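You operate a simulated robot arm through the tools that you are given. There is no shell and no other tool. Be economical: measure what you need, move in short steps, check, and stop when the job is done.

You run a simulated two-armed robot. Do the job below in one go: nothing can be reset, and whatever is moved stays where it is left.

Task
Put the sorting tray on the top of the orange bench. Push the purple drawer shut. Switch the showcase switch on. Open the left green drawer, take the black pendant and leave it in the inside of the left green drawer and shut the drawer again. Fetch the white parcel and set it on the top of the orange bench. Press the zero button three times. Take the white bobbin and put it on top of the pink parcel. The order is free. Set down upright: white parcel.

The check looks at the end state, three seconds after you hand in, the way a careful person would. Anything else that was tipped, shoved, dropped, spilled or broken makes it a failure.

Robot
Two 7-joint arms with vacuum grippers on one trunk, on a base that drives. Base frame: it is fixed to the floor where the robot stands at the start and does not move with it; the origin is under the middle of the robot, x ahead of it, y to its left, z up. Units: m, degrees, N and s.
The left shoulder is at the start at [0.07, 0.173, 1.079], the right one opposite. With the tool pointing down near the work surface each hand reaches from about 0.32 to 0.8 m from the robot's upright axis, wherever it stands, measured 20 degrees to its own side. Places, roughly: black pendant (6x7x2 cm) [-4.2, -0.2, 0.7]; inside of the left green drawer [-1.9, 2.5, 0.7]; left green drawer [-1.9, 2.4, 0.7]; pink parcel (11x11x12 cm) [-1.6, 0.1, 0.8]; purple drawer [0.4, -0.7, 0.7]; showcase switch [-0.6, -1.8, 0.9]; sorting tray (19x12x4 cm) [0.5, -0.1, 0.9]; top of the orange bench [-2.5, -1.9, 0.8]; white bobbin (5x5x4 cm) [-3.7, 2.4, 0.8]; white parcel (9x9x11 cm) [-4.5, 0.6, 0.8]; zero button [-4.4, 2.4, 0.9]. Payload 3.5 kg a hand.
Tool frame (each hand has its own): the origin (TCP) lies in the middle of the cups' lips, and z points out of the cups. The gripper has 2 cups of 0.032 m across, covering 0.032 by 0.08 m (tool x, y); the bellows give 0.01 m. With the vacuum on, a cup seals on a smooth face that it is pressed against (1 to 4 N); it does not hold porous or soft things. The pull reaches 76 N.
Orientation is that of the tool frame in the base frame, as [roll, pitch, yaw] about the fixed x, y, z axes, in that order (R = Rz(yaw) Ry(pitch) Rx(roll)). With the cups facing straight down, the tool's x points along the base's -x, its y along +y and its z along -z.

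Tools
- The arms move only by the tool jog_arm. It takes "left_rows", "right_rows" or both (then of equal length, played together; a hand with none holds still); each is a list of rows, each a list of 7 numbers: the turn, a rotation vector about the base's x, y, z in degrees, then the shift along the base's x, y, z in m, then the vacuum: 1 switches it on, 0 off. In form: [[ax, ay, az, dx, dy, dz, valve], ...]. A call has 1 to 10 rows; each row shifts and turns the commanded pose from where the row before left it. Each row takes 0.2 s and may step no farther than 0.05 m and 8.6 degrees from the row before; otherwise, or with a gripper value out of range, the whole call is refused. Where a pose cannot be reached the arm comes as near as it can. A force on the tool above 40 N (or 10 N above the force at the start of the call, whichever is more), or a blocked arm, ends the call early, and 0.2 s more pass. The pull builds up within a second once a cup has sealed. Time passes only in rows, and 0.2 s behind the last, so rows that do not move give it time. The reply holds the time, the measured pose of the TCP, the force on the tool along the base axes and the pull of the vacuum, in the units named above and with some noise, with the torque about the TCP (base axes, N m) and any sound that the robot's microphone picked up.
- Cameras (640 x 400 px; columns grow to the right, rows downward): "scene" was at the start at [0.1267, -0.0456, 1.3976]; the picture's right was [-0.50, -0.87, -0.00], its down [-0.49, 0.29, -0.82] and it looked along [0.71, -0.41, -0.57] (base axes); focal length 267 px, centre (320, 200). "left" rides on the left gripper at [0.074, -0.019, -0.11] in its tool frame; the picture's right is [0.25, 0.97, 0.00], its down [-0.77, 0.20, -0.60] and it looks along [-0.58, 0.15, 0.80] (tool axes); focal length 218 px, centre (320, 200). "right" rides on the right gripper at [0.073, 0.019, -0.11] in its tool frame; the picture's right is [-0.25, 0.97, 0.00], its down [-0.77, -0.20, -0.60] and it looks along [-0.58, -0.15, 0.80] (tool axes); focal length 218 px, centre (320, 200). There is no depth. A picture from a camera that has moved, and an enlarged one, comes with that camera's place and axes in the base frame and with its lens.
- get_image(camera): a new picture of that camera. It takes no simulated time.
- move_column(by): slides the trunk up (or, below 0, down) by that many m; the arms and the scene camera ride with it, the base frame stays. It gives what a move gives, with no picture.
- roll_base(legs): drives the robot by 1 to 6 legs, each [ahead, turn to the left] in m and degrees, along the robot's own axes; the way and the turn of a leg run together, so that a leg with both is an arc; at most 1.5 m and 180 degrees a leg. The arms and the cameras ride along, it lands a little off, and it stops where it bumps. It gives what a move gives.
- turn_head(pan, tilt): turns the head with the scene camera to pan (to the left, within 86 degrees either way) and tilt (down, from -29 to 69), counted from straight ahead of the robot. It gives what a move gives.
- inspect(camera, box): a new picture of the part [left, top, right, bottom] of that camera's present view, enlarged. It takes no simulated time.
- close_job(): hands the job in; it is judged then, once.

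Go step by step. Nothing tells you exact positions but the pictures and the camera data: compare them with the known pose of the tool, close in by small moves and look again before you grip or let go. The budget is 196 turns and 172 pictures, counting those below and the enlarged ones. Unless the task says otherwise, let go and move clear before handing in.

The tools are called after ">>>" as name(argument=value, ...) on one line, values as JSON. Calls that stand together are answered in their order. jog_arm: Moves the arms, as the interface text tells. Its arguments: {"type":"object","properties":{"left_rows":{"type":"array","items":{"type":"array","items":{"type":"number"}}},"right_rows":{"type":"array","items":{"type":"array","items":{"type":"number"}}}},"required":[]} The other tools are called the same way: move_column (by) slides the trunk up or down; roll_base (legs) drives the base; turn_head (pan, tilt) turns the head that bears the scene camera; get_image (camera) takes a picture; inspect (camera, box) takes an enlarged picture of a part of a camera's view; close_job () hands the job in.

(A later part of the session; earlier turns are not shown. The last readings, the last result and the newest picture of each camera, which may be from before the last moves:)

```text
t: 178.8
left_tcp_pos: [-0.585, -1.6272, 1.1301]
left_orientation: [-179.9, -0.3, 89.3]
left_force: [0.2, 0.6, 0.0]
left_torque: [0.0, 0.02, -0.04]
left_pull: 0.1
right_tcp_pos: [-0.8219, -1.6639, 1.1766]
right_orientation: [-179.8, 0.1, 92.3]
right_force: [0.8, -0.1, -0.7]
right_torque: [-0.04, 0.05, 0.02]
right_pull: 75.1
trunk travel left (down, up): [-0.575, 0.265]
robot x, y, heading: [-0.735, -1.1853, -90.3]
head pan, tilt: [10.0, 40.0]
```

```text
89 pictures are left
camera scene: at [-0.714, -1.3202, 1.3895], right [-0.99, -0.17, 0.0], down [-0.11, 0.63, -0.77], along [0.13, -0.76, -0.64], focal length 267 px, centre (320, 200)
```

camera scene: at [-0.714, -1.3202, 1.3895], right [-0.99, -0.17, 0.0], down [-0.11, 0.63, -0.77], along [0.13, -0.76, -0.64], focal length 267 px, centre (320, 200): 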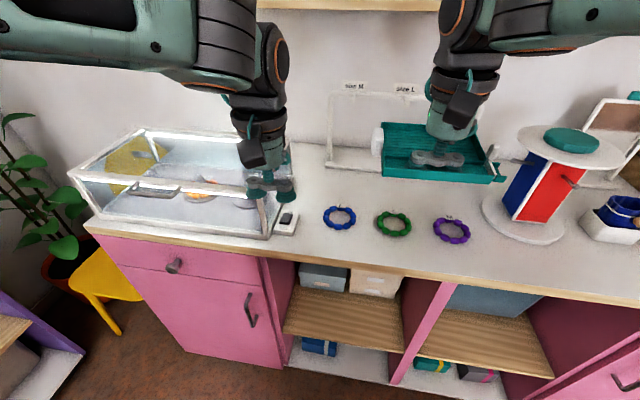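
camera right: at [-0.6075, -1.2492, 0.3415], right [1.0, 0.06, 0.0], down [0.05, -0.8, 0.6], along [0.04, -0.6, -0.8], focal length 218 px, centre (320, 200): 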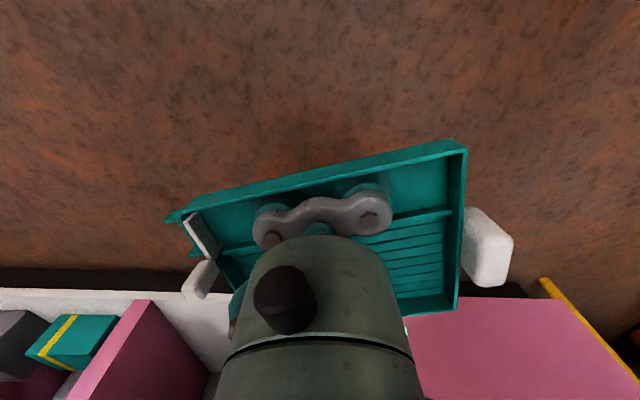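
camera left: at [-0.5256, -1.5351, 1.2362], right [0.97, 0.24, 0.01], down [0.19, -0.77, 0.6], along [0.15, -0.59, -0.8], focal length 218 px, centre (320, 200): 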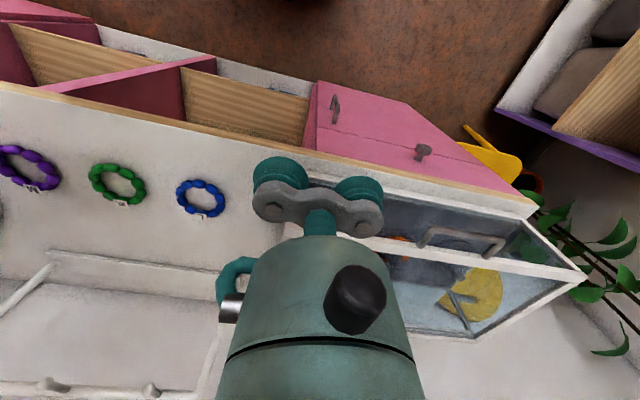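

Switch done. I take the tray back to the orange bench.

>>> roll_base(legs=[[-0.2, 0], [0, -89.7], [1.32, 0], [0, 90], [0.15, 0]])

>>> turn_head(pan=0, tilt=45)

>>> get_image(camera="scene")

```text
t: 195.1
left_tcp_pos: [-1.8923, -1.5608, 1.1301]
left_orientation: [-180.0, -0.3, 88.1]
left_force: [-0.4, 0.7, -0.4]
left_torque: [-0.02, -0.03, 0.01]
left_pull: 0.0
right_tcp_pos: [-2.1306, -1.5917, 1.1771]
right_orientation: [-180.0, 0.2, 90.7]
right_force: [-0.3, -0.2, -1.5]
right_torque: [-0.03, -0.03, -0.02]
right_pull: 75.3
trunk travel left (down, up): [-0.575, 0.265]
robot x, y, heading: [-2.0292, -1.1195, -91.9]
head pan, tilt: [10.0, 40.0]
```

```text
t: 195.8
left_tcp_pos: [-1.8936, -1.5614, 1.1306]
left_orientation: [180.0, -0.2, 88.0]
left_force: [1.0, 0.8, 0.1]
left_torque: [0.01, 0.02, 0.01]
left_pull: 0.0
right_tcp_pos: [-2.1293, -1.5916, 1.1757]
right_orientation: [180.0, 0.0, 90.8]
right_force: [0.4, -0.2, -1.6]
right_torque: [-0.02, 0.0, -0.01]
right_pull: 75.6
trunk travel left (down, up): [-0.575, 0.265]
robot x, y, heading: [-2.0317, -1.1161, -91.5]
head pan, tilt: [0.0, 45.0]
```

```text
88 pictures are left
camera scene: at [-2.0301, -1.2499, 1.3821], right [-1.0, 0.03, 0.0], down [0.02, 0.71, -0.71], along [-0.02, -0.71, -0.71], focal length 267 px, centre (320, 200)
```

scene: 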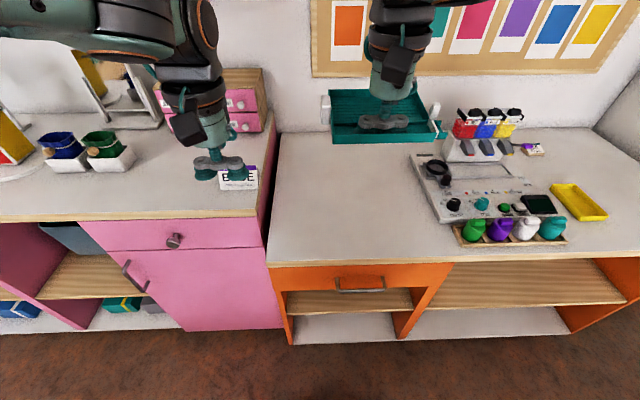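

I place the tray over the free area and lower to just above contact.

>>> jog_arm(right_rows=[[0, 0, 0, -0.0235, -0.043, 0, 1], [0, 0, 0, -0.0235, -0.043, 0, 1], [0, 0, 0, -0.0235, -0.043, 0, 1], [0, 0, 0, 0, 0, -0.05, 1], [0, 0, 0, 0, 0, -0.05, 1], [0, 0, 0, 0, 0, -0.05, 1], [0, 0, 0, 0, 0, -0.05, 1], [0, 0, 0, 0, 0, -0.05, 1], [0, 0, 0, 0, 0, -0.05, 1], [0, 0, 0, 0, 0, -0.04, 1]])

>>> get_image(camera="scene")

```text
t: 198.0
left_tcp_pos: [-1.894, -1.5631, 1.1297]
left_orientation: [180.0, -0.4, 88.0]
left_force: [0.2, -0.1, -0.2]
left_torque: [0.02, 0.0, 0.03]
left_pull: 0.1
right_tcp_pos: [-2.202, -1.7215, 0.8361]
right_orientation: [-180.0, 0.0, 90.7]
right_force: [0.2, -0.3, -0.8]
right_torque: [-0.06, -0.01, 0.0]
right_pull: 75.8
trunk travel left (down, up): [-0.575, 0.265]
robot x, y, heading: [-2.0269, -1.1192, -91.6]
head pan, tilt: [0.0, 45.0]
```

```text
87 pictures are left
camera scene: at [-2.0304, -1.2502, 1.3821], right [-1.0, 0.03, 0.0], down [0.02, 0.71, -0.71], along [-0.02, -0.71, -0.71], focal length 267 px, centre (320, 200)
```

scene: 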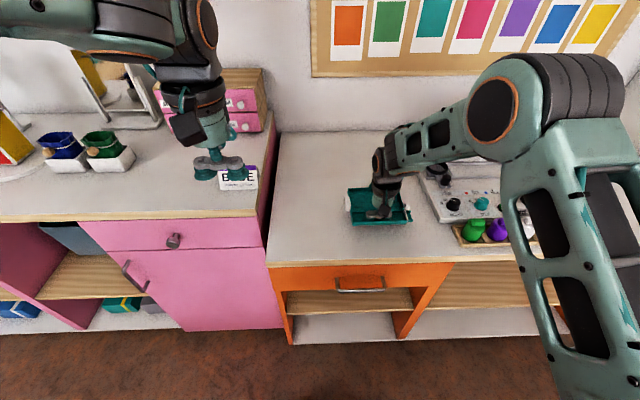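

>>> jog_arm(right_rows=[[0, 0, 0, 0, 0, -0.015, 1], [0, 0, 0, 0, 0, -0.009, 1], [0, 0, 0, 0, 0, -0.003, 1], [0, 0, 0, 0, 0, -0.002, 1], [0, 0, 0, 0, 0, 0, 1]])

```text
t: 199.2
left_tcp_pos: [-1.894, -1.561, 1.1306]
left_orientation: [180.0, -0.3, 88.0]
left_force: [0.4, -0.2, 0.0]
left_torque: [0.02, 0.02, -0.02]
left_pull: 0.0
right_tcp_pos: [-2.1993, -1.721, 0.8073]
right_orientation: [180.0, 0.1, 90.8]
right_force: [-0.7, 0.0, -1.4]
right_torque: [-0.09, -0.01, 0.02]
right_pull: 75.7
trunk travel left (down, up): [-0.575, 0.265]
robot x, y, heading: [-2.0249, -1.1198, -91.6]
head pan, tilt: [0.0, 45.0]
```

>>> jog_arm(right_rows=[[0, 0, 0, 0, 0, -0.0015, 1], [0, 0, 0, 0, 0, -0.001, 1], [0, 0, 0, 0, 0, 0, 1]])

```text
t: 200.0
left_tcp_pos: [-1.8937, -1.5612, 1.13]
left_orientation: [180.0, -0.2, 88.0]
left_force: [0.3, -0.1, -0.4]
left_torque: [0.02, -0.02, -0.03]
left_pull: 0.0
right_tcp_pos: [-2.199, -1.7211, 0.8062]
right_orientation: [-179.9, 0.2, 90.8]
right_force: [-1.1, -2.9, 13.9]
right_torque: [0.2, 0.02, 0.02]
right_pull: 75.5
trunk travel left (down, up): [-0.575, 0.265]
robot x, y, heading: [-2.0302, -1.1176, -91.4]
head pan, tilt: [0.0, 45.0]
```

Contact. Vacuum off, then I wiggle with small tilts while rising slowly to free the cups.

>>> jog_arm(right_rows=[[0, 0, 0, 0, 0, 0.001, 0], [0, 0, 0, 0, 0, 0.001, 0], [0, 0, 0, 0, 0, 0, 0], [0, 0, 0, 0, 0, 0, 0], [0, 0, 0, 0, 0, 0, 0], [2, 0, 0, 0, 0, 0.002, 0], [-4, 0, 0, 0, 0, 0.002, 0], [4, 0, 0, 0, 0, 0.002, 0], [-2, 0, 0, 0, 0, 0.002, 0], [0, 0, 0, 0, 0, 0, 0]])

>>> inspect(camera="scene", box=[330, 170, 430, 240])

```text
t: 202.2
left_tcp_pos: [-1.8929, -1.5602, 1.1312]
left_orientation: [-179.9, -0.3, 88.0]
left_force: [-0.1, 0.3, 0.1]
left_torque: [0.0, 0.02, -0.03]
left_pull: 0.0
right_tcp_pos: [-2.1996, -1.7212, 0.8151]
right_orientation: [-179.9, 0.0, 90.7]
right_force: [-1.5, 0.1, -0.1]
right_torque: [-0.02, -0.02, -0.01]
right_pull: 0.1
trunk travel left (down, up): [-0.575, 0.265]
robot x, y, heading: [-2.0274, -1.1183, -91.5]
head pan, tilt: [0.0, 45.0]
```

```text
5.71 times, centred on (380, 205) of scene
camera zoom: at [-2.0302, -1.2495, 1.3821], right [-1.0, 0.03, 0.0], down [0.02, 0.71, -0.71], along [-0.02, -0.71, -0.71], focal length 1524 px, centre (-23, 171)
```

zoom: 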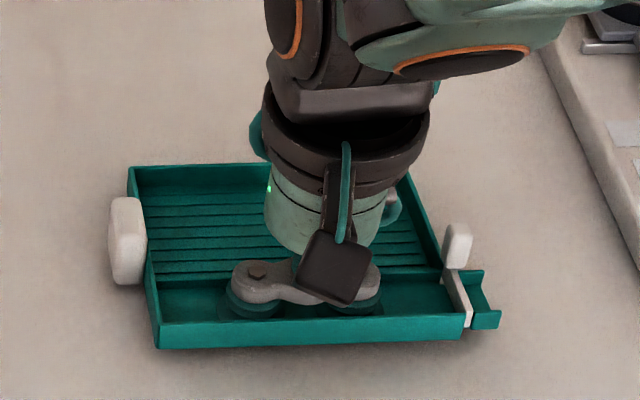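

>>> jog_arm(right_rows=[[0, 0, 0, 0, 0, 0.005, 0], [0, 0, 0, 0, 0, 0.005, 0], [0, 0, 0, 0, 0, 0.005, 0], [0, 0, 0, 0, 0, 0, 0]])

>>> inspect(camera="scene", box=[330, 170, 430, 240])

```text
t: 203.2
left_tcp_pos: [-1.8925, -1.5631, 1.1304]
left_orientation: [180.0, -0.3, 87.9]
left_force: [0.1, 0.3, 0.3]
left_torque: [-0.03, 0.0, 0.0]
left_pull: 0.0
right_tcp_pos: [-2.1998, -1.7218, 0.83]
right_orientation: [180.0, -0.1, 90.8]
right_force: [-0.3, 1.0, -1.5]
right_torque: [0.01, 0.01, -0.01]
right_pull: 0.1
trunk travel left (down, up): [-0.575, 0.265]
robot x, y, heading: [-2.0267, -1.1192, -91.5]
head pan, tilt: [0.0, 45.0]
```

```text
5.71 times, centred on (380, 205) of scene
camera zoom: at [-2.0303, -1.2495, 1.3821], right [-1.0, 0.03, 0.0], down [0.02, 0.71, -0.71], along [-0.02, -0.71, -0.71], focal length 1524 px, centre (-23, 171)
```

zoom: 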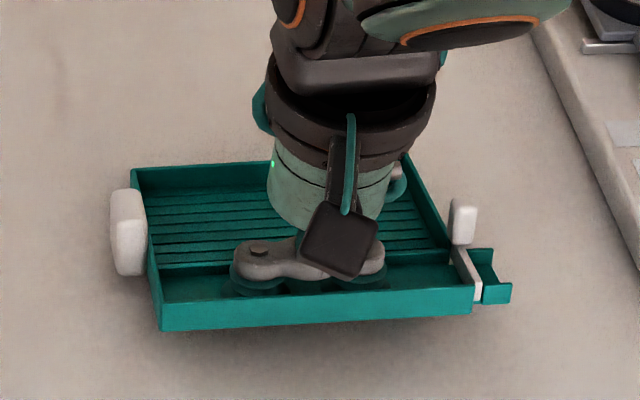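

The tray still clings. I set it back down and peel the cups out one at a time by rolling the tool along the channel direction.

>>> jog_arm(right_rows=[[0, 0, 0, 0, 0, -0.01, 0], [0, 0, 0, 0, 0, -0.01, 0], [0, 0, 0, 0, 0, -0.003, 0], [0, 0, 0, 0, 0, 0, 0], [0, 5, 0, 0, 0, 0.002, 0], [0, 5, 0, 0, 0, 0.002, 0], [0, 5, 0, 0, 0, 0.002, 0], [0, 5, 0, 0, 0, 0.002, 0], [0, 0, 0, 0, 0, 0.003, 0], [0, 0, 0, 0, 0, 0, 0]])

>>> inspect(camera="scene", box=[330, 170, 430, 240])

```text
t: 205.4
left_tcp_pos: [-1.8921, -1.5614, 1.1301]
left_orientation: [180.0, -0.3, 88.1]
left_force: [-0.9, -0.5, 0.4]
left_torque: [0.02, 0.02, 0.01]
left_pull: 0.1
right_tcp_pos: [-2.1995, -1.7225, 0.8168]
right_orientation: [-160.0, -0.3, 90.8]
right_force: [-0.1, -0.1, 0.6]
right_torque: [0.01, -0.01, 0.0]
right_pull: 0.1
trunk travel left (down, up): [-0.575, 0.265]
robot x, y, heading: [-2.0234, -1.1161, -91.7]
head pan, tilt: [0.0, 45.0]
```

```text
5.71 times, centred on (380, 205) of scene
camera zoom: at [-2.03, -1.2492, 1.3821], right [-1.0, 0.03, 0.0], down [0.02, 0.71, -0.71], along [-0.02, -0.71, -0.71], focal length 1524 px, centre (-23, 171)
```

zoom: 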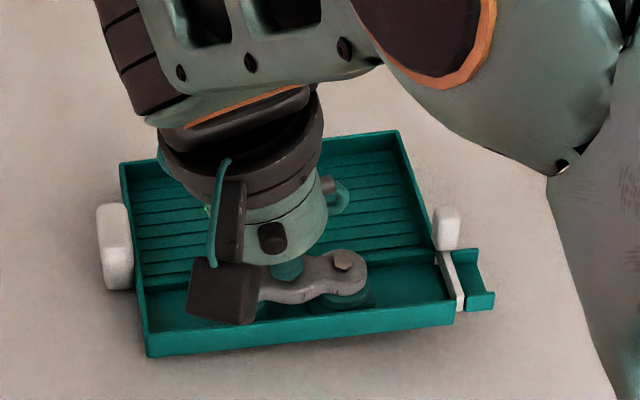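

The tray tips along with the hand. I level it again and bring the left hand to hold the tray's left end down while peeling.

>>> jog_arm(right_rows=[[0, -5, 0, 0, 0, -0.003, 0], [0, -5, 0, 0, 0, -0.003, 0], [0, -5, 0, 0, 0, -0.003, 0], [0, -5, 0, 0, 0, -0.001, 0], [0, 0, 0, 0, 0, 0, 0], [0, 0, 0, 0, 0, 0, 0], [0, 0, 0, 0, 0, 0, 0], [0, 0, 0, 0, 0, 0, 0], [0, 0, 0, 0, 0, 0, 0]], left_rows=[[0, 0, 0, -0.03, -0.035, 0, 0], [0, 0, 0, -0.03, -0.035, 0, 0], [0, 0, 0, -0.03, -0.035, 0, 0], [0, 0, 0, -0.03, -0.035, 0, 0], [0, 0, 0, -0.03, -0.03, 0, 0], [0, 0, 0, -0.03, -0.02, 0, 0], [0, 0, 0, 0, 0, -0.05, 0], [0, 0, 0, 0, 0, -0.05, 0], [0, 0, 0, 0, 0, -0.05, 0]])

>>> get_image(camera="scene")

```text
t: 207.4
left_tcp_pos: [-2.0757, -1.7532, 0.9778]
left_orientation: [179.9, -0.4, 87.9]
left_force: [-0.5, 0.0, 0.4]
left_torque: [0.01, -0.02, 0.02]
left_pull: 0.1
right_tcp_pos: [-2.201, -1.7231, 0.8076]
right_orientation: [180.0, 0.0, 90.8]
right_force: [0.6, -0.3, -1.5]
right_torque: [0.0, 0.03, -0.01]
right_pull: 0.0
trunk travel left (down, up): [-0.575, 0.265]
robot x, y, heading: [-2.0281, -1.1218, -91.4]
head pan, tilt: [0.0, 45.0]
```

```text
83 pictures are left
camera scene: at [-2.0304, -1.251, 1.382], right [-1.0, 0.03, 0.0], down [0.02, 0.71, -0.71], along [-0.02, -0.71, -0.71], focal length 267 px, centre (320, 200)
```

scene: 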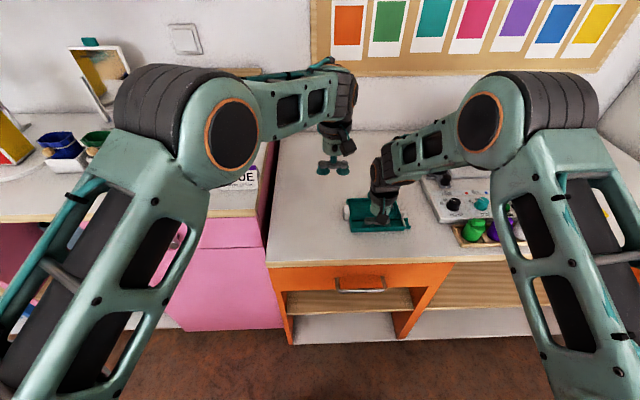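

I lower the left hand onto the tray's left end.

>>> jog_arm(left_rows=[[0, 0, 0, -0.008, 0, -0.04, 0], [0, 0, 0, 0, 0, -0.05, 0], [0, 0, 0, 0, 0, -0.04, 0], [0, 0, 0, 0, 0, 0, 0]])

>>> inspect(camera="scene", box=[310, 160, 430, 240])

```text
t: 208.4
left_tcp_pos: [-2.0832, -1.751, 0.8508]
left_orientation: [-179.9, -0.3, 88.0]
left_force: [-0.3, 0.1, -0.2]
left_torque: [0.0, 0.01, -0.01]
left_pull: 0.0
right_tcp_pos: [-2.201, -1.7206, 0.808]
right_orientation: [180.0, 0.1, 90.8]
right_force: [-0.3, -0.5, -1.1]
right_torque: [-0.02, 0.0, 0.01]
right_pull: 0.1
trunk travel left (down, up): [-0.575, 0.265]
robot x, y, heading: [-2.022, -1.1162, -91.7]
head pan, tilt: [0.0, 45.0]
```

```text
5.00 times, centred on (370, 200) of scene
camera zoom: at [-2.0303, -1.249, 1.3822], right [-1.0, 0.03, 0.0], down [0.02, 0.71, -0.71], along [-0.02, -0.71, -0.71], focal length 1333 px, centre (70, 200)
```

zoom: 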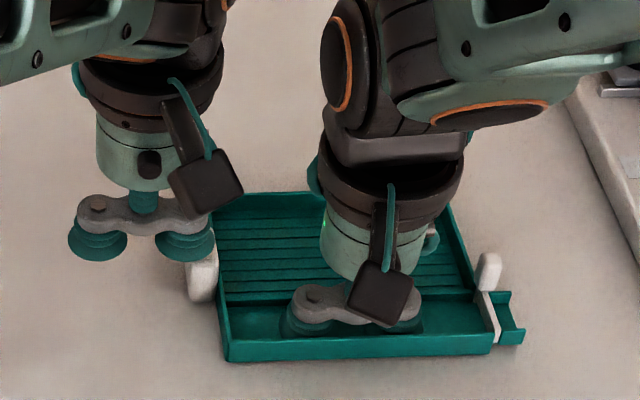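

>>> jog_arm(left_rows=[[0, 0, 0, -0.02, 0.0, -0.01, 0], [0, 0, 0, 0, 0, -0.01, 0], [0, 0, 0, 0, 0, -0.006, 0], [0, 0, 0, 0, 0, 0, 0]])

```text
t: 209.4
left_tcp_pos: [-2.1006, -1.7511, 0.8249]
left_orientation: [-180.0, -0.3, 88.0]
left_force: [3.4, 0.7, 5.9]
left_torque: [0.02, 0.08, 0.04]
left_pull: 0.0
right_tcp_pos: [-2.2012, -1.7221, 0.8065]
right_orientation: [-180.0, 0.0, 90.8]
right_force: [-1.9, -1.1, -1.4]
right_torque: [0.0, -0.04, -0.11]
right_pull: 0.1
trunk travel left (down, up): [-0.575, 0.265]
robot x, y, heading: [-2.027, -1.1167, -91.7]
head pan, tilt: [0.0, 45.0]
```

Left hand holds the tray's end down with about 6 N. Now the right hand peels: tilt its left cup out and rise.

>>> jog_arm(left_rows=[[0, 0, 0, 0, 0, -0.001, 0], [0, 0, 0, 0, 0, 0, 0], [0, 0, 0, 0, 0, 0, 0], [0, 0, 0, 0, 0, 0, 0], [0, 0, 0, 0, 0, 0, 0], [0, 0, 0, 0, 0, 0, 0], [0, 0, 0, 0, 0, 0, 0], [0, 0, 0, 0, 0, 0, 0], [0, 0, 0, 0, 0, 0, 0]], right_rows=[[0, -5, 0, 0, 0, 0.002, 0], [0, -5, 0, 0, 0, 0.002, 0], [0, -5, 0, 0, 0, 0.002, 0], [0, -5, 0, 0, 0, 0.002, 0], [0, 0, 0, 0, 0, 0.004, 0], [0, 0, 0, 0, 0, 0.004, 0], [0, 0, 0, 0, 0, 0.004, 0], [0, 0, 0, 0, 0, 0.004, 0], [0, 0, 0, 0, 0, 0.0, 0]])

>>> inspect(camera="scene", box=[310, 160, 430, 240])

```text
t: 211.4
left_tcp_pos: [-2.1021, -1.7526, 0.823]
left_orientation: [-180.0, -0.3, 87.9]
left_force: [-1.9, 1.5, 4.5]
left_torque: [-0.05, 0.07, -0.07]
left_pull: 0.0
right_tcp_pos: [-2.1998, -1.721, 0.8315]
right_orientation: [160.0, 0.1, 90.6]
right_force: [0.3, -0.1, 0.4]
right_torque: [0.0, -0.02, -0.02]
right_pull: 0.0
trunk travel left (down, up): [-0.575, 0.265]
robot x, y, heading: [-2.0258, -1.1181, -91.6]
head pan, tilt: [0.0, 45.0]
```

```text
5.00 times, centred on (370, 200) of scene
camera zoom: at [-2.0305, -1.2486, 1.3822], right [-1.0, 0.03, 0.0], down [0.02, 0.71, -0.71], along [-0.02, -0.71, -0.71], focal length 1333 px, centre (70, 200)
```

zoom: 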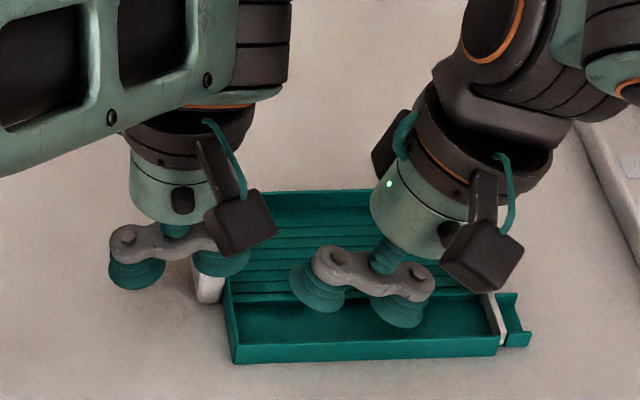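

The right hand is free and the tray rests flat. I raise the right hand, then the left.

>>> jog_arm(right_rows=[[0, 0, 0, 0, 0, 0.03, 0], [0, 5, 0, 0, 0, 0.045, 0], [0, 5, 0, 0, 0, 0.045, 0], [0, 5, 0, 0, 0, 0.045, 0], [0, 5, 0, 0, 0, 0.045, 0], [0, 0, 0, 0, 0.02, 0.045, 0], [0, 0, 0, 0, 0.02, 0.045, 0]])

>>> jog_arm(left_rows=[[0, 0, 0, 0, 0, 0.005, 0], [0, 0, 0, 0, 0, 0.02, 0], [0, 0, 0, 0, 0, 0.045, 0], [0, 0, 0, 0, 0, 0.045, 0], [0, 0, 0, 0, 0, 0.045, 0], [0, 0, 0, 0.02, 0.02, 0.04, 0], [0, 0, 0, 0.02, 0.02, 0.04, 0], [0, 0, 0, 0.03, 0.03, 0.02, 0], [0, 0, 0, 0.03, 0.03, 0.02, 0], [0, 0, 0, 0.03, 0.03, 0.02, 0]])

>>> get_image(camera="scene")

```text
t: 213.0
left_tcp_pos: [-2.1019, -1.7507, 0.8245]
left_orientation: [-179.9, -0.2, 88.0]
left_force: [0.5, 2.4, 1.9]
left_torque: [-0.09, 0.06, -0.01]
left_pull: 0.0
right_tcp_pos: [-2.2014, -1.6802, 1.134]
right_orientation: [179.9, 0.2, 90.8]
right_force: [-0.6, 0.3, 0.0]
right_torque: [0.02, 0.01, -0.01]
right_pull: 0.2
trunk travel left (down, up): [-0.575, 0.265]
robot x, y, heading: [-2.0274, -1.1172, -91.7]
head pan, tilt: [0.0, 45.0]
```

```text
t: 215.2
left_tcp_pos: [-1.9705, -1.6205, 1.1235]
left_orientation: [179.9, -0.2, 88.0]
left_force: [-0.4, 0.2, 0.4]
left_torque: [-0.02, 0.04, 0.02]
left_pull: 0.0
right_tcp_pos: [-2.1989, -1.6802, 1.1338]
right_orientation: [-179.8, 0.1, 90.8]
right_force: [0.1, 0.2, -0.6]
right_torque: [-0.06, 0.03, -0.01]
right_pull: 0.1
trunk travel left (down, up): [-0.575, 0.265]
robot x, y, heading: [-2.028, -1.115, -91.7]
head pan, tilt: [0.0, 45.0]
```

```text
80 pictures are left
camera scene: at [-2.0287, -1.2471, 1.3823], right [-1.0, 0.03, 0.0], down [0.02, 0.71, -0.71], along [-0.02, -0.71, -0.71], focal length 267 px, centre (320, 200)
```

scene: 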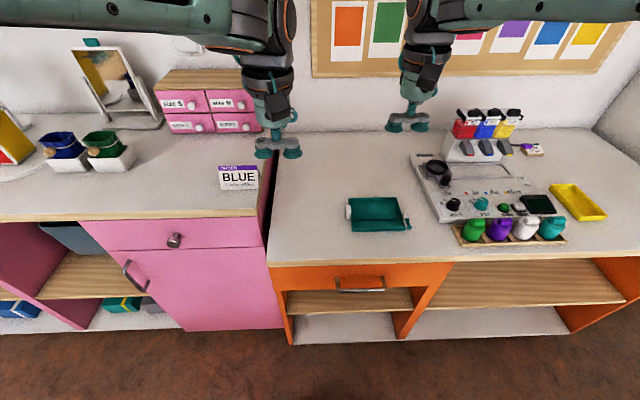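

The tray lies safely on the bench. Next I head west for the white parcel and the black pendant; I drive and look ahead.

>>> roll_base(legs=[[-0.15, 0], [0, -88.3], [0.8, 0]])

>>> turn_head(pan=-20, tilt=22)

>>> get_image(camera="scene")

```text
t: 224.3
left_tcp_pos: [-3.3339, -1.03, 1.1231]
left_orientation: [180.0, -0.2, -1.0]
left_force: [-0.8, -0.3, -0.2]
left_torque: [0.0, 0.02, -0.01]
left_pull: 0.1
right_tcp_pos: [-3.3971, -0.8029, 1.1328]
right_orientation: [-180.0, 0.0, 1.9]
right_force: [-0.8, 0.2, 0.1]
right_torque: [0.02, 0.03, 0.0]
right_pull: 0.1
trunk travel left (down, up): [-0.575, 0.265]
robot x, y, heading: [-2.8326, -0.9665, 179.3]
head pan, tilt: [0.0, 45.0]
```

```text
t: 225.1
left_tcp_pos: [-3.335, -1.031, 1.1213]
left_orientation: [-180.0, -0.2, -1.0]
left_force: [-0.6, 0.5, -0.8]
left_torque: [-0.03, 0.0, 0.03]
left_pull: 0.0
right_tcp_pos: [-3.3968, -0.8015, 1.1337]
right_orientation: [179.9, 0.1, 1.8]
right_force: [0.1, 0.2, -0.7]
right_torque: [-0.02, 0.0, 0.01]
right_pull: 0.0
trunk travel left (down, up): [-0.575, 0.265]
robot x, y, heading: [-2.8302, -0.9669, 179.5]
head pan, tilt: [-20.0, 22.0]
```

```text
79 pictures are left
camera scene: at [-2.9668, -0.9334, 1.4175], right [0.35, 0.94, 0.0], down [0.35, -0.13, -0.93], along [-0.87, 0.33, -0.38], focal length 267 px, centre (320, 200)
```

scene: 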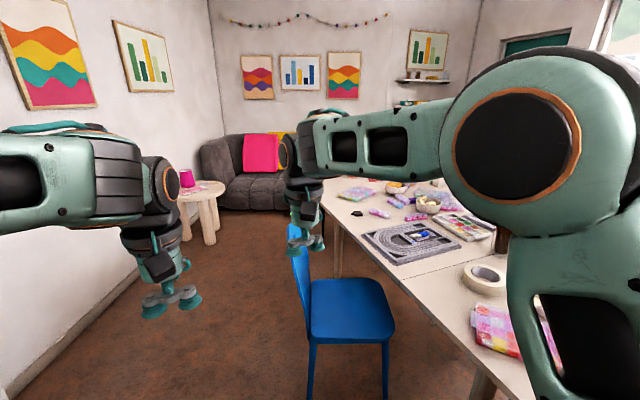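

The black pendant is near (−4.30, −0.20, 0.72) on the long table, just past the blue chair. I drive along the corridor and turn to face the table there.

>>> roll_base(legs=[[1.48, 0], [0, -89.5]])

>>> turn_head(pan=0, tilt=35)

>>> get_image(camera="scene")

```text
t: 229.5
left_tcp_pos: [-4.1158, -1.0368, 1.1355]
left_orientation: [179.7, 2.9, -0.5]
left_force: [-0.9, -0.4, -0.1]
left_torque: [0.08, -0.11, 0.01]
left_pull: 0.0
right_tcp_pos: [-4.1839, -0.8103, 1.1532]
right_orientation: [-179.7, 3.8, 2.9]
right_force: [-1.0, 0.0, 0.6]
right_torque: [0.02, -0.05, 0.0]
right_pull: 0.0
trunk travel left (down, up): [-0.575, 0.265]
robot x, y, heading: [-3.6771, -0.9652, -179.7]
head pan, tilt: [-20.0, 22.0]
stopped in leg 1: the robot was blocked; the commanded pose is now the measured one
```

```text
t: 230.3
left_tcp_pos: [-4.1241, -1.035, 1.1401]
left_orientation: [179.8, 2.8, -0.3]
left_force: [-0.2, 1.0, 0.7]
left_torque: [0.0, 0.06, 0.01]
left_pull: 0.1
right_tcp_pos: [-4.1903, -0.811, 1.1529]
right_orientation: [-179.9, 3.2, 2.7]
right_force: [0.5, 0.4, -0.3]
right_torque: [0.02, 0.02, 0.0]
right_pull: 0.0
trunk travel left (down, up): [-0.575, 0.265]
robot x, y, heading: [-3.6736, -0.9646, -179.9]
head pan, tilt: [0.0, 35.0]
```

```text
78 pictures are left
camera scene: at [-3.8062, -0.965, 1.3973], right [0.0, 1.0, 0.0], down [0.57, 0.0, -0.82], along [-0.82, 0.0, -0.57], focal length 267 px, centre (320, 200)
```

scene: 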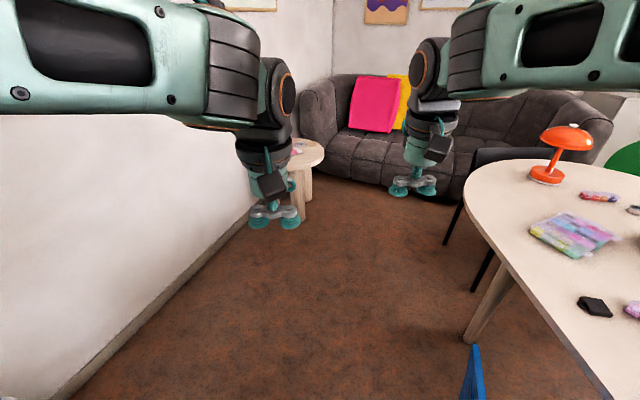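

Something blocked me. I look down around the base.

>>> turn_head(pan=-40, tilt=60)

>>> get_image(camera="scene")

```text
t: 231.4
left_tcp_pos: [-4.139, -1.0361, 1.1325]
left_orientation: [179.9, 2.0, -0.3]
left_force: [0.2, -0.2, 0.0]
left_torque: [-0.02, 0.03, 0.01]
left_pull: 0.1
right_tcp_pos: [-4.2073, -0.8088, 1.1451]
right_orientation: [-180.0, 2.3, 2.8]
right_force: [0.3, 0.5, -0.1]
right_torque: [0.01, 0.01, -0.01]
right_pull: 0.0
trunk travel left (down, up): [-0.575, 0.265]
robot x, y, heading: [-3.6746, -0.9651, -179.4]
head pan, tilt: [-40.0, 60.0]
```

```text
77 pictures are left
camera scene: at [-3.775, -0.9221, 1.3628], right [0.64, 0.77, 0.0], down [0.67, -0.55, -0.5], along [-0.39, 0.32, -0.87], focal length 267 px, centre (320, 200)
```

scene: 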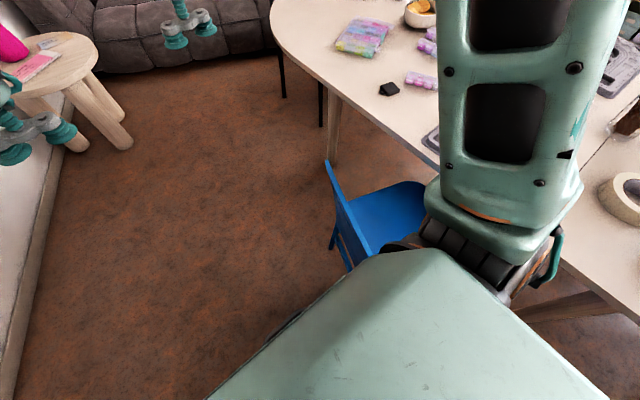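

A chair stands in the way of my right arm. I back off and go around with more clearance along the wall.

>>> roll_base(legs=[[-0.2, 0], [0, 45], [0.5, 0], [0, -45.5], [0.66, 0], [0, -90]])

>>> turn_head(pan=0, tilt=35)

>>> get_image(camera="scene")

```text
t: 246.9
left_tcp_pos: [-4.5669, -0.8434, 1.1338]
left_orientation: [179.9, 2.0, -92.0]
left_force: [0.1, -0.2, 0.5]
left_torque: [0.03, 0.0, -0.02]
left_pull: 0.1
right_tcp_pos: [-4.3386, -0.7829, 1.1453]
right_orientation: [-179.9, 2.3, -89.0]
right_force: [0.3, -0.3, -0.8]
right_torque: [-0.03, -0.03, 0.0]
right_pull: 0.0
trunk travel left (down, up): [-0.575, 0.265]
robot x, y, heading: [-4.5091, -1.3097, 88.7]
head pan, tilt: [-40.0, 60.0]
```

```text
t: 247.9
left_tcp_pos: [-4.5668, -0.8435, 1.133]
left_orientation: [180.0, 2.0, -92.1]
left_force: [-0.5, 1.0, -0.1]
left_torque: [-0.01, -0.01, 0.0]
left_pull: 0.0
right_tcp_pos: [-4.3399, -0.7821, 1.1453]
right_orientation: [-179.9, 2.3, -89.0]
right_force: [1.0, 0.2, -0.5]
right_torque: [0.0, -0.02, -0.02]
right_pull: 0.1
trunk travel left (down, up): [-0.575, 0.265]
robot x, y, heading: [-4.5121, -1.3061, 88.4]
head pan, tilt: [0.0, 35.0]
```

```text
76 pictures are left
camera scene: at [-4.5066, -1.1721, 1.3969], right [1.0, -0.03, 0.0], down [-0.02, -0.57, -0.82], along [0.02, 0.82, -0.57], focal length 267 px, centre (320, 200)
```

scene: 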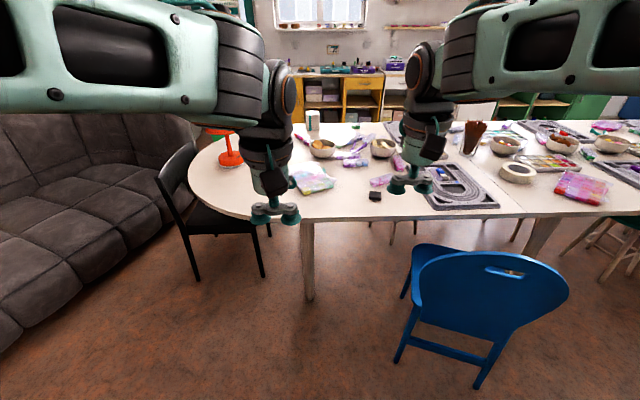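

I see the black pendant at about (−4.23, −0.18) and the white parcel further at (−4.51, 0.66). I move up to the table and bring the right hand above the pendant.

>>> roll_base(legs=[[0.48, 1.5]])

>>> turn_head(pan=-15, tilt=45)

>>> jog_arm(right_rows=[[0, 0, 0, 0.03, 0.03, 0, 0], [0, 0, 0, 0.03, 0.03, -0.02, 0], [0, 0, 0, 0.03, 0.02, -0.03, 0], [0, 0, 0, 0, 0, -0.05, 0], [0, 0, 0, 0, 0, -0.05, 0], [0, 0, 0, 0, 0, -0.05, 0]])

>>> get_image(camera="scene")

>>> get_image(camera="right")

```text
t: 250.8
left_tcp_pos: [-4.577, -0.3561, 1.1338]
left_orientation: [179.9, 2.0, -90.5]
left_force: [-0.6, 0.3, -0.4]
left_torque: [0.0, -0.03, -0.03]
left_pull: 0.0
right_tcp_pos: [-4.3498, -0.2885, 1.1454]
right_orientation: [-179.9, 2.4, -87.3]
right_force: [0.7, -0.5, 0.1]
right_torque: [0.01, -0.01, 0.01]
right_pull: 0.0
trunk travel left (down, up): [-0.575, 0.265]
robot x, y, heading: [-4.5066, -0.8221, 90.1]
head pan, tilt: [0.0, 35.0]
```

```text
t: 251.6
left_tcp_pos: [-4.5759, -0.3568, 1.1329]
left_orientation: [179.9, 1.9, -90.3]
left_force: [-0.3, 0.4, 0.3]
left_torque: [-0.04, 0.02, 0.01]
left_pull: 0.1
right_tcp_pos: [-4.3497, -0.2885, 1.1455]
right_orientation: [-180.0, 2.4, -87.3]
right_force: [-0.2, -0.5, -0.1]
right_torque: [-0.01, 0.01, 0.01]
right_pull: 0.0
trunk travel left (down, up): [-0.575, 0.265]
robot x, y, heading: [-4.503, -0.8218, 90.2]
head pan, tilt: [-15.0, 45.0]
```

```text
t: 253.0
left_tcp_pos: [-4.5761, -0.3549, 1.1328]
left_orientation: [180.0, 1.9, -90.3]
left_force: [0.0, -0.2, 0.0]
left_torque: [-0.03, 0.0, 0.0]
left_pull: 0.1
right_tcp_pos: [-4.2583, -0.2081, 0.9448]
right_orientation: [-179.9, 2.3, -87.4]
right_force: [-0.1, 0.6, -1.2]
right_torque: [0.01, -0.02, 0.01]
right_pull: 0.1
trunk travel left (down, up): [-0.575, 0.265]
robot x, y, heading: [-4.5052, -0.8236, 90.4]
head pan, tilt: [-15.0, 45.0]
```

```text
75 pictures are left
camera scene: at [-4.4837, -0.691, 1.382], right [0.97, -0.26, 0.0], down [-0.18, -0.68, -0.71], along [0.18, 0.68, -0.71], focal length 267 px, centre (320, 200)
```

scene: 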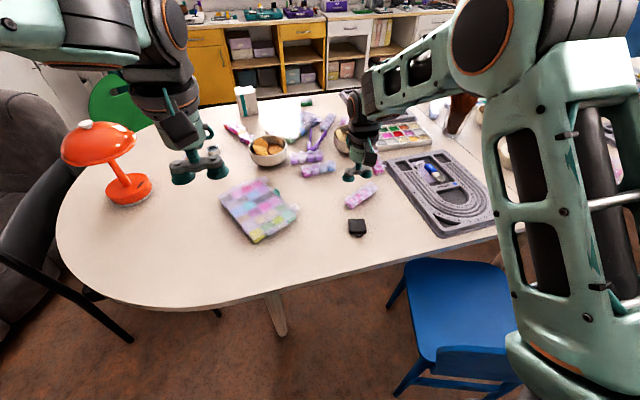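

```text
74 pictures are left
camera right: at [-4.2744, -0.286, 1.0513], right [-0.98, 0.21, 0.01], down [0.17, 0.75, 0.63], along [0.12, 0.62, -0.77], focal length 218 px, centre (320, 200)
```

right: 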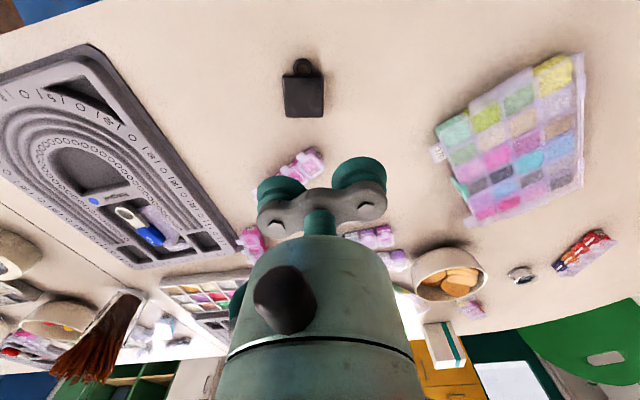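

The pendant sits at (−4.238, −0.208), top near z 0.735. It is narrower than the two cups, so I'll grip it with one cup centred; I straighten the hands and descend.

>>> jog_arm(right_rows=[[-2.3, 0, -2.4, -0.004, -0.002, -0.045, 0], [0, 0, 0, 0, 0, -0.05, 0], [0, 0, 0, 0, 0, -0.05, 0], [0, 0, 0, 0, 0, -0.02, 0], [0, 0, 0, 0, 0, 0, 0]], left_rows=[[-2, 0, 0, 0, 0, 0, 0], [0, 0, 0, 0, 0, 0, 0], [0, 0, 0, 0, 0, 0, 0], [0, 0, 0, 0, 0, 0, 0], [0, 0, 0, 0, 0, 0, 0]])

>>> inspect(camera="right", box=[200, 80, 420, 240])

>>> inspect(camera="scene", box=[320, 190, 400, 250])

```text
t: 254.2
left_tcp_pos: [-4.5769, -0.3556, 1.1335]
left_orientation: [179.9, 0.0, -90.3]
left_force: [-0.3, -0.8, -0.4]
left_torque: [-0.03, -0.01, 0.01]
left_pull: 0.1
right_tcp_pos: [-4.2615, -0.2112, 0.7788]
right_orientation: [180.0, 0.2, -89.7]
right_force: [0.1, 0.0, -0.3]
right_torque: [0.04, 0.03, 0.0]
right_pull: 0.1
trunk travel left (down, up): [-0.575, 0.265]
robot x, y, heading: [-4.5035, -0.8231, 90.0]
head pan, tilt: [-15.0, 45.0]
```

```text
2.50 times, centred on (310, 160) of right
camera zoom: at [-4.2807, -0.2838, 0.8883], right [-0.97, 0.25, 0.0], down [0.2, 0.77, 0.61], along [0.15, 0.59, -0.8], focal length 546 px, centre (345, 300)
```

zoom: 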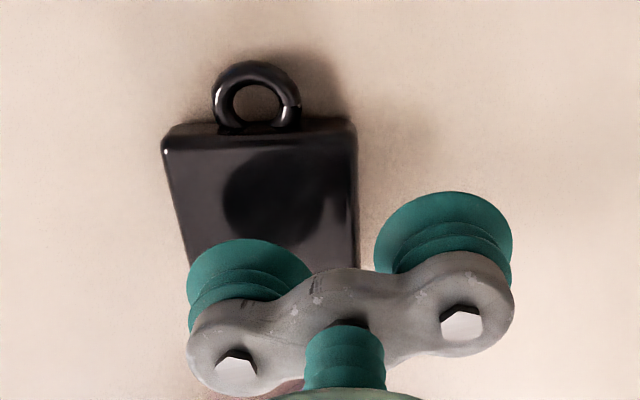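

```text
6.67 times, centred on (360, 220) of scene
camera zoom: at [-4.4845, -0.6932, 1.3822], right [0.97, -0.26, 0.0], down [-0.18, -0.68, -0.71], along [0.18, 0.68, -0.71], focal length 1778 px, centre (53, 67)
```

zoom: 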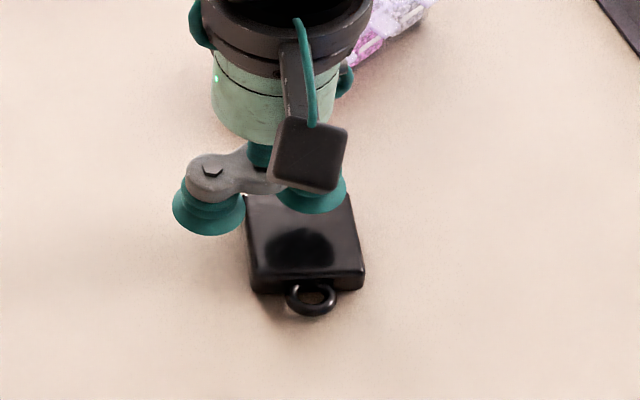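

>>> jog_arm(right_rows=[[0, 0, 0, -0.004, 0.004, -0.015, 1], [0, 0, 0, 0, 0, -0.015, 1], [0, 0, 0, 0, 0, -0.008, 1], [0, 0, 0, 0, 0, -0.004, 1], [0, 0, 0, 0, 0, 0, 1], [0, 0, 0, 0, 0, 0, 1]])

```text
t: 255.2
left_tcp_pos: [-4.577, -0.3569, 1.1338]
left_orientation: [-179.9, 0.1, -90.6]
left_force: [0.4, -0.9, -1.1]
left_torque: [0.01, 0.02, 0.0]
left_pull: 0.1
right_tcp_pos: [-4.2667, -0.2049, 0.744]
right_orientation: [-179.9, 0.6, -89.7]
right_force: [0.5, -3.2, 14.0]
right_torque: [-0.14, -0.95, 0.0]
right_pull: 38.0
trunk travel left (down, up): [-0.575, 0.265]
robot x, y, heading: [-4.505, -0.8177, 90.3]
head pan, tilt: [-15.0, 45.0]
stopped in row 4 (right hand): the force on the tool passed its limit at 44 N (the readings are from after the stop); the commanded pose is now the measured one
```

Sealed with one cup (38 N). I lift.

>>> jog_arm(right_rows=[[0, 0, 0, 0, 0, 0.01, 1], [0, 0, 0, 0, 0, 0.03, 1], [0, 0, 0, 0, 0, 0.05, 1], [0, 0, 0, 0, 0, 0.05, 1], [0, 0, 0, 0, 0, 0.05, 1], [0, 0, 0, 0, 0, 0.05, 1], [0, 0, 0, 0, -0.03, 0.04, 1], [0, 0, 0, 0, -0.03, 0.04, 1]])

>>> get_image(camera="right")

>>> turn_head(pan=-8, tilt=20)

>>> get_image(camera="scene")

```text
t: 257.0
left_tcp_pos: [-4.5761, -0.3576, 1.1341]
left_orientation: [179.9, 0.1, -90.4]
left_force: [-0.2, 0.3, -0.4]
left_torque: [0.03, 0.0, -0.01]
left_pull: 0.1
right_tcp_pos: [-4.2673, -0.2676, 1.0641]
right_orientation: [-179.9, 0.4, -89.7]
right_force: [-0.2, 0.8, 0.2]
right_torque: [0.03, -0.92, -0.02]
right_pull: 38.2
trunk travel left (down, up): [-0.575, 0.265]
robot x, y, heading: [-4.5061, -0.8246, 90.3]
head pan, tilt: [-15.0, 45.0]
```

```text
71 pictures are left
camera right: at [-4.2849, -0.3397, 1.1727], right [-0.97, 0.25, 0.0], down [0.2, 0.77, 0.61], along [0.15, 0.59, -0.79], focal length 218 px, centre (320, 200)
```

right: 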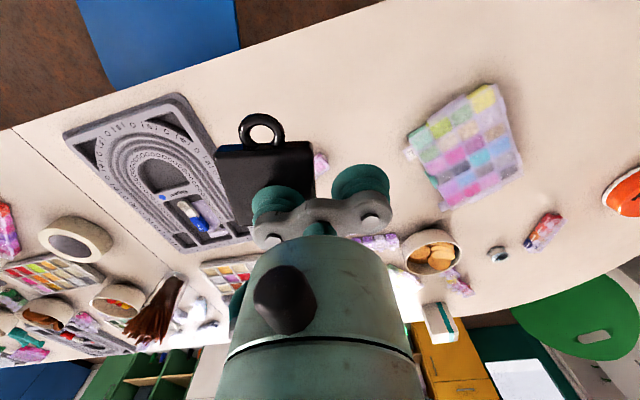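

```text
t: 257.9
left_tcp_pos: [-4.5755, -0.355, 1.1329]
left_orientation: [179.9, 0.0, -90.4]
left_force: [-0.1, -1.3, 0.1]
left_torque: [-0.03, 0.02, -0.01]
left_pull: 0.1
right_tcp_pos: [-4.2652, -0.2642, 1.0625]
right_orientation: [-179.8, 0.3, -89.8]
right_force: [0.3, -0.6, 0.1]
right_torque: [0.02, -0.95, 0.04]
right_pull: 37.7
trunk travel left (down, up): [-0.575, 0.265]
robot x, y, heading: [-4.51, -0.8202, 90.2]
head pan, tilt: [-8.0, 20.0]
```

```text
70 pictures are left
camera scene: at [-4.4925, -0.6792, 1.4208], right [0.99, -0.14, 0.0], down [-0.05, -0.34, -0.94], along [0.13, 0.93, -0.34], focal length 267 px, centre (320, 200)
```

scene: 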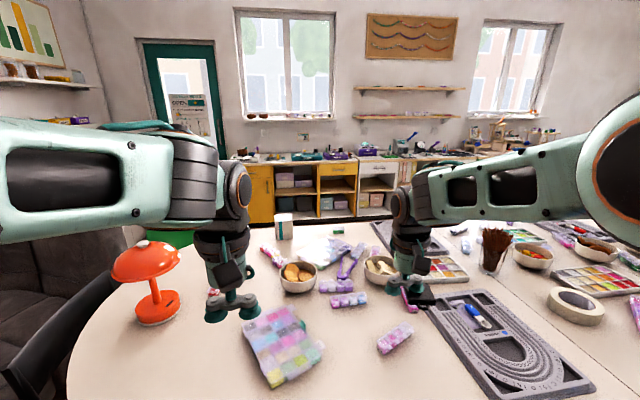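

The pendant is held. The parcel must be reached from the table's other side, so I'll go around the east end; I tuck the right hand in and drive back east.

>>> jog_arm(right_rows=[[0, 0, 0, -0.03, 0, 0.035, 1], [0, 0, 0, -0.03, 0, 0.035, 1], [0, 0, 0, -0.03, -0.02, 0.02, 1], [0, 0, 0, -0.03, -0.02, 0.0, 1]])

>>> roll_base(legs=[[-0.5, 0], [0, -90], [0.85, 0], [0, 20], [0.9, 0], [0, -20]])

>>> turn_head(pan=0, tilt=30)

>>> get_image(camera="scene")

```text
t: 258.9
left_tcp_pos: [-4.5765, -0.356, 1.1335]
left_orientation: [-180.0, 0.0, -90.4]
left_force: [0.6, 0.8, 0.2]
left_torque: [-0.01, 0.02, 0.0]
left_pull: 0.0
right_tcp_pos: [-4.3872, -0.308, 1.1543]
right_orientation: [-179.8, 0.3, -89.7]
right_force: [-0.3, 0.4, -0.8]
right_torque: [-0.02, -0.98, 0.0]
right_pull: 38.0
trunk travel left (down, up): [-0.575, 0.265]
robot x, y, heading: [-4.506, -0.8231, 90.0]
head pan, tilt: [-8.0, 20.0]
```

```text
t: 276.3
left_tcp_pos: [-2.3563, -0.9239, 1.1355]
left_orientation: [179.8, -0.1, -179.8]
left_force: [-0.2, -0.4, -0.9]
left_torque: [-0.01, 0.03, -0.02]
left_pull: 0.0
right_tcp_pos: [-2.3052, -1.1132, 1.1532]
right_orientation: [-179.9, 0.3, -179.1]
right_force: [0.0, 0.4, -0.1]
right_torque: [-0.9, 0.01, 0.0]
right_pull: 37.8
trunk travel left (down, up): [-0.575, 0.265]
robot x, y, heading: [-2.8191, -1.002, 0.7]
head pan, tilt: [-8.0, 20.0]
```

```text
t: 277.0
left_tcp_pos: [-2.3547, -0.9252, 1.1339]
left_orientation: [179.9, 0.0, -179.7]
left_force: [-1.2, -0.1, 0.0]
left_torque: [0.02, 0.0, 0.04]
left_pull: 0.1
right_tcp_pos: [-2.3057, -1.1143, 1.1531]
right_orientation: [-179.9, 0.2, -179.1]
right_force: [0.3, 0.4, 0.4]
right_torque: [-0.89, -0.02, -0.01]
right_pull: 37.7
trunk travel left (down, up): [-0.575, 0.265]
robot x, y, heading: [-2.8191, -0.9994, 1.4]
head pan, tilt: [0.0, 30.0]
```

```text
69 pictures are left
camera scene: at [-2.6792, -0.999, 1.4048], right [0.01, -1.0, 0.0], down [-0.5, -0.01, -0.87], along [0.87, 0.01, -0.5], focal length 267 px, centre (320, 200)
```

scene: 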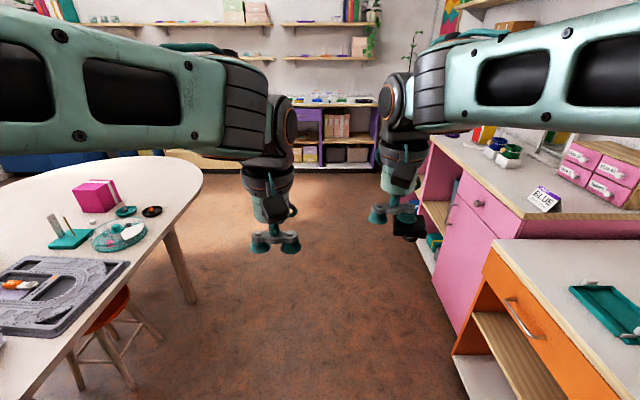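

The way east is clear; the purple drawer lies straight ahead past the benches. I drive there and look.

>>> roll_base(legs=[[1.4, 0], [0.9, 0]])

>>> turn_head(pan=15, tilt=38)

>>> get_image(camera="scene")

```text
t: 288.2
left_tcp_pos: [-0.0848, -0.8682, 1.1328]
left_orientation: [179.8, -0.1, -178.8]
left_force: [-0.1, 0.3, 0.1]
left_torque: [-0.02, 0.0, 0.0]
left_pull: 0.1
right_tcp_pos: [-0.0296, -1.0569, 1.1528]
right_orientation: [-179.9, 0.2, -178.0]
right_force: [0.6, 0.1, -0.3]
right_torque: [-0.9, -0.02, -0.01]
right_pull: 37.8
trunk travel left (down, up): [-0.575, 0.265]
robot x, y, heading: [-0.5497, -0.9539, 1.9]
head pan, tilt: [0.0, 30.0]
```

```text
t: 289.0
left_tcp_pos: [-0.0828, -0.8684, 1.1338]
left_orientation: [179.9, -0.1, -178.9]
left_force: [-0.3, 0.2, -0.2]
left_torque: [0.0, 0.01, -0.03]
left_pull: 0.0
right_tcp_pos: [-0.0294, -1.0573, 1.1532]
right_orientation: [-179.8, 0.3, -178.1]
right_force: [1.1, -0.3, 0.0]
right_torque: [-0.9, -0.04, 0.0]
right_pull: 38.3
trunk travel left (down, up): [-0.575, 0.265]
robot x, y, heading: [-0.5431, -0.9502, 1.7]
head pan, tilt: [15.0, 38.0]
```

```text
68 pictures are left
camera scene: at [-0.4136, -0.9265, 1.3925], right [0.29, -0.96, 0.0], down [-0.59, -0.18, -0.79], along [0.75, 0.23, -0.62], focal length 267 px, centre (320, 200)
```

scene: 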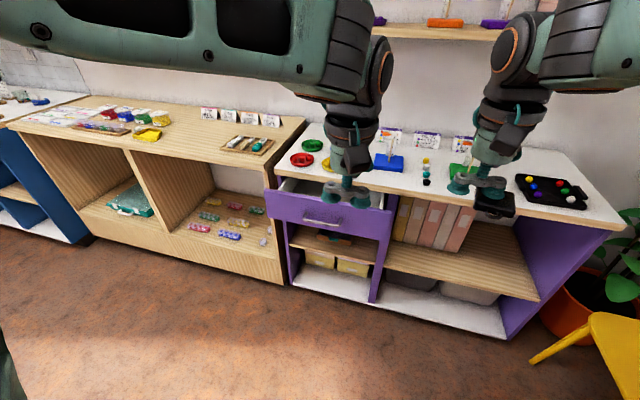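

The open purple drawer's front is at x≈0.3, y −0.49 to −0.96. I drive closer and prepare the left hand, tilted forward, to push it.

>>> roll_base(legs=[[0.35, 0]])

>>> jog_arm(left_rows=[[0, -7.5, 0, -0.0165, 0.02, -0.035, 0], [0, -7.5, 0, -0.0165, 0.02, -0.035, 0], [0, -7.5, 0, -0.0165, 0.02, -0.035, 0], [0, -7.5, 0, -0.0165, 0.02, -0.035, 0], [0, -7.5, 0, -0.0165, 0.02, -0.035, 0], [0, -7.5, 0, -0.0165, 0.02, -0.035, 0]])

>>> turn_head(pan=10, tilt=55)

>>> get_image(camera="scene")

```text
t: 291.3
left_tcp_pos: [0.2707, -0.8575, 1.1338]
left_orientation: [179.9, 0.0, -178.8]
left_force: [-0.6, -0.8, 0.2]
left_torque: [-0.03, 0.0, 0.01]
left_pull: 0.0
right_tcp_pos: [0.3237, -1.0462, 1.1534]
right_orientation: [-179.9, 0.3, -178.2]
right_force: [0.0, 0.5, 0.0]
right_torque: [-0.9, -0.03, 0.01]
right_pull: 38.2
trunk travel left (down, up): [-0.575, 0.265]
robot x, y, heading: [-0.1934, -0.9427, 1.7]
head pan, tilt: [15.0, 38.0]
```

```text
t: 292.7
left_tcp_pos: [0.2712, -0.7669, 0.9379]
left_orientation: [-176.9, 45.3, -176.7]
left_force: [-0.3, -0.9, -0.1]
left_torque: [-0.02, -0.02, -0.04]
left_pull: 0.1
left hand out of reach, approached as far as the arm can: row 4, 5, 6
right_tcp_pos: [0.326, -1.0463, 1.1516]
right_orientation: [-179.9, 0.2, -178.1]
right_force: [0.5, 1.1, 0.2]
right_torque: [-0.92, 0.0, -0.02]
right_pull: 38.1
trunk travel left (down, up): [-0.575, 0.265]
robot x, y, heading: [-0.1884, -0.9416, 2.0]
head pan, tilt: [15.0, 38.0]
```

```text
t: 293.5
left_tcp_pos: [0.2693, -0.7658, 0.9372]
left_orientation: [-177.4, 45.0, -176.7]
left_force: [1.1, -0.9, 0.7]
left_torque: [-0.03, -0.02, 0.03]
left_pull: 0.1
right_tcp_pos: [0.3244, -1.0467, 1.1526]
right_orientation: [-179.9, 0.4, -178.1]
right_force: [0.7, -0.6, 0.6]
right_torque: [-0.92, -0.04, -0.01]
right_pull: 37.9
trunk travel left (down, up): [-0.575, 0.265]
robot x, y, heading: [-0.1889, -0.9395, 1.7]
head pan, tilt: [10.0, 55.0]
```

```text
67 pictures are left
camera scene: at [-0.0723, -0.9256, 1.3688], right [0.21, -0.98, 0.0], down [-0.8, -0.17, -0.57], along [0.56, 0.12, -0.82], focal length 267 px, centre (320, 200)
```

scene: 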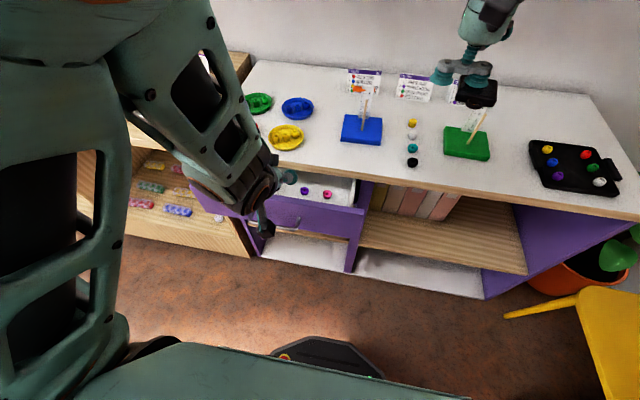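

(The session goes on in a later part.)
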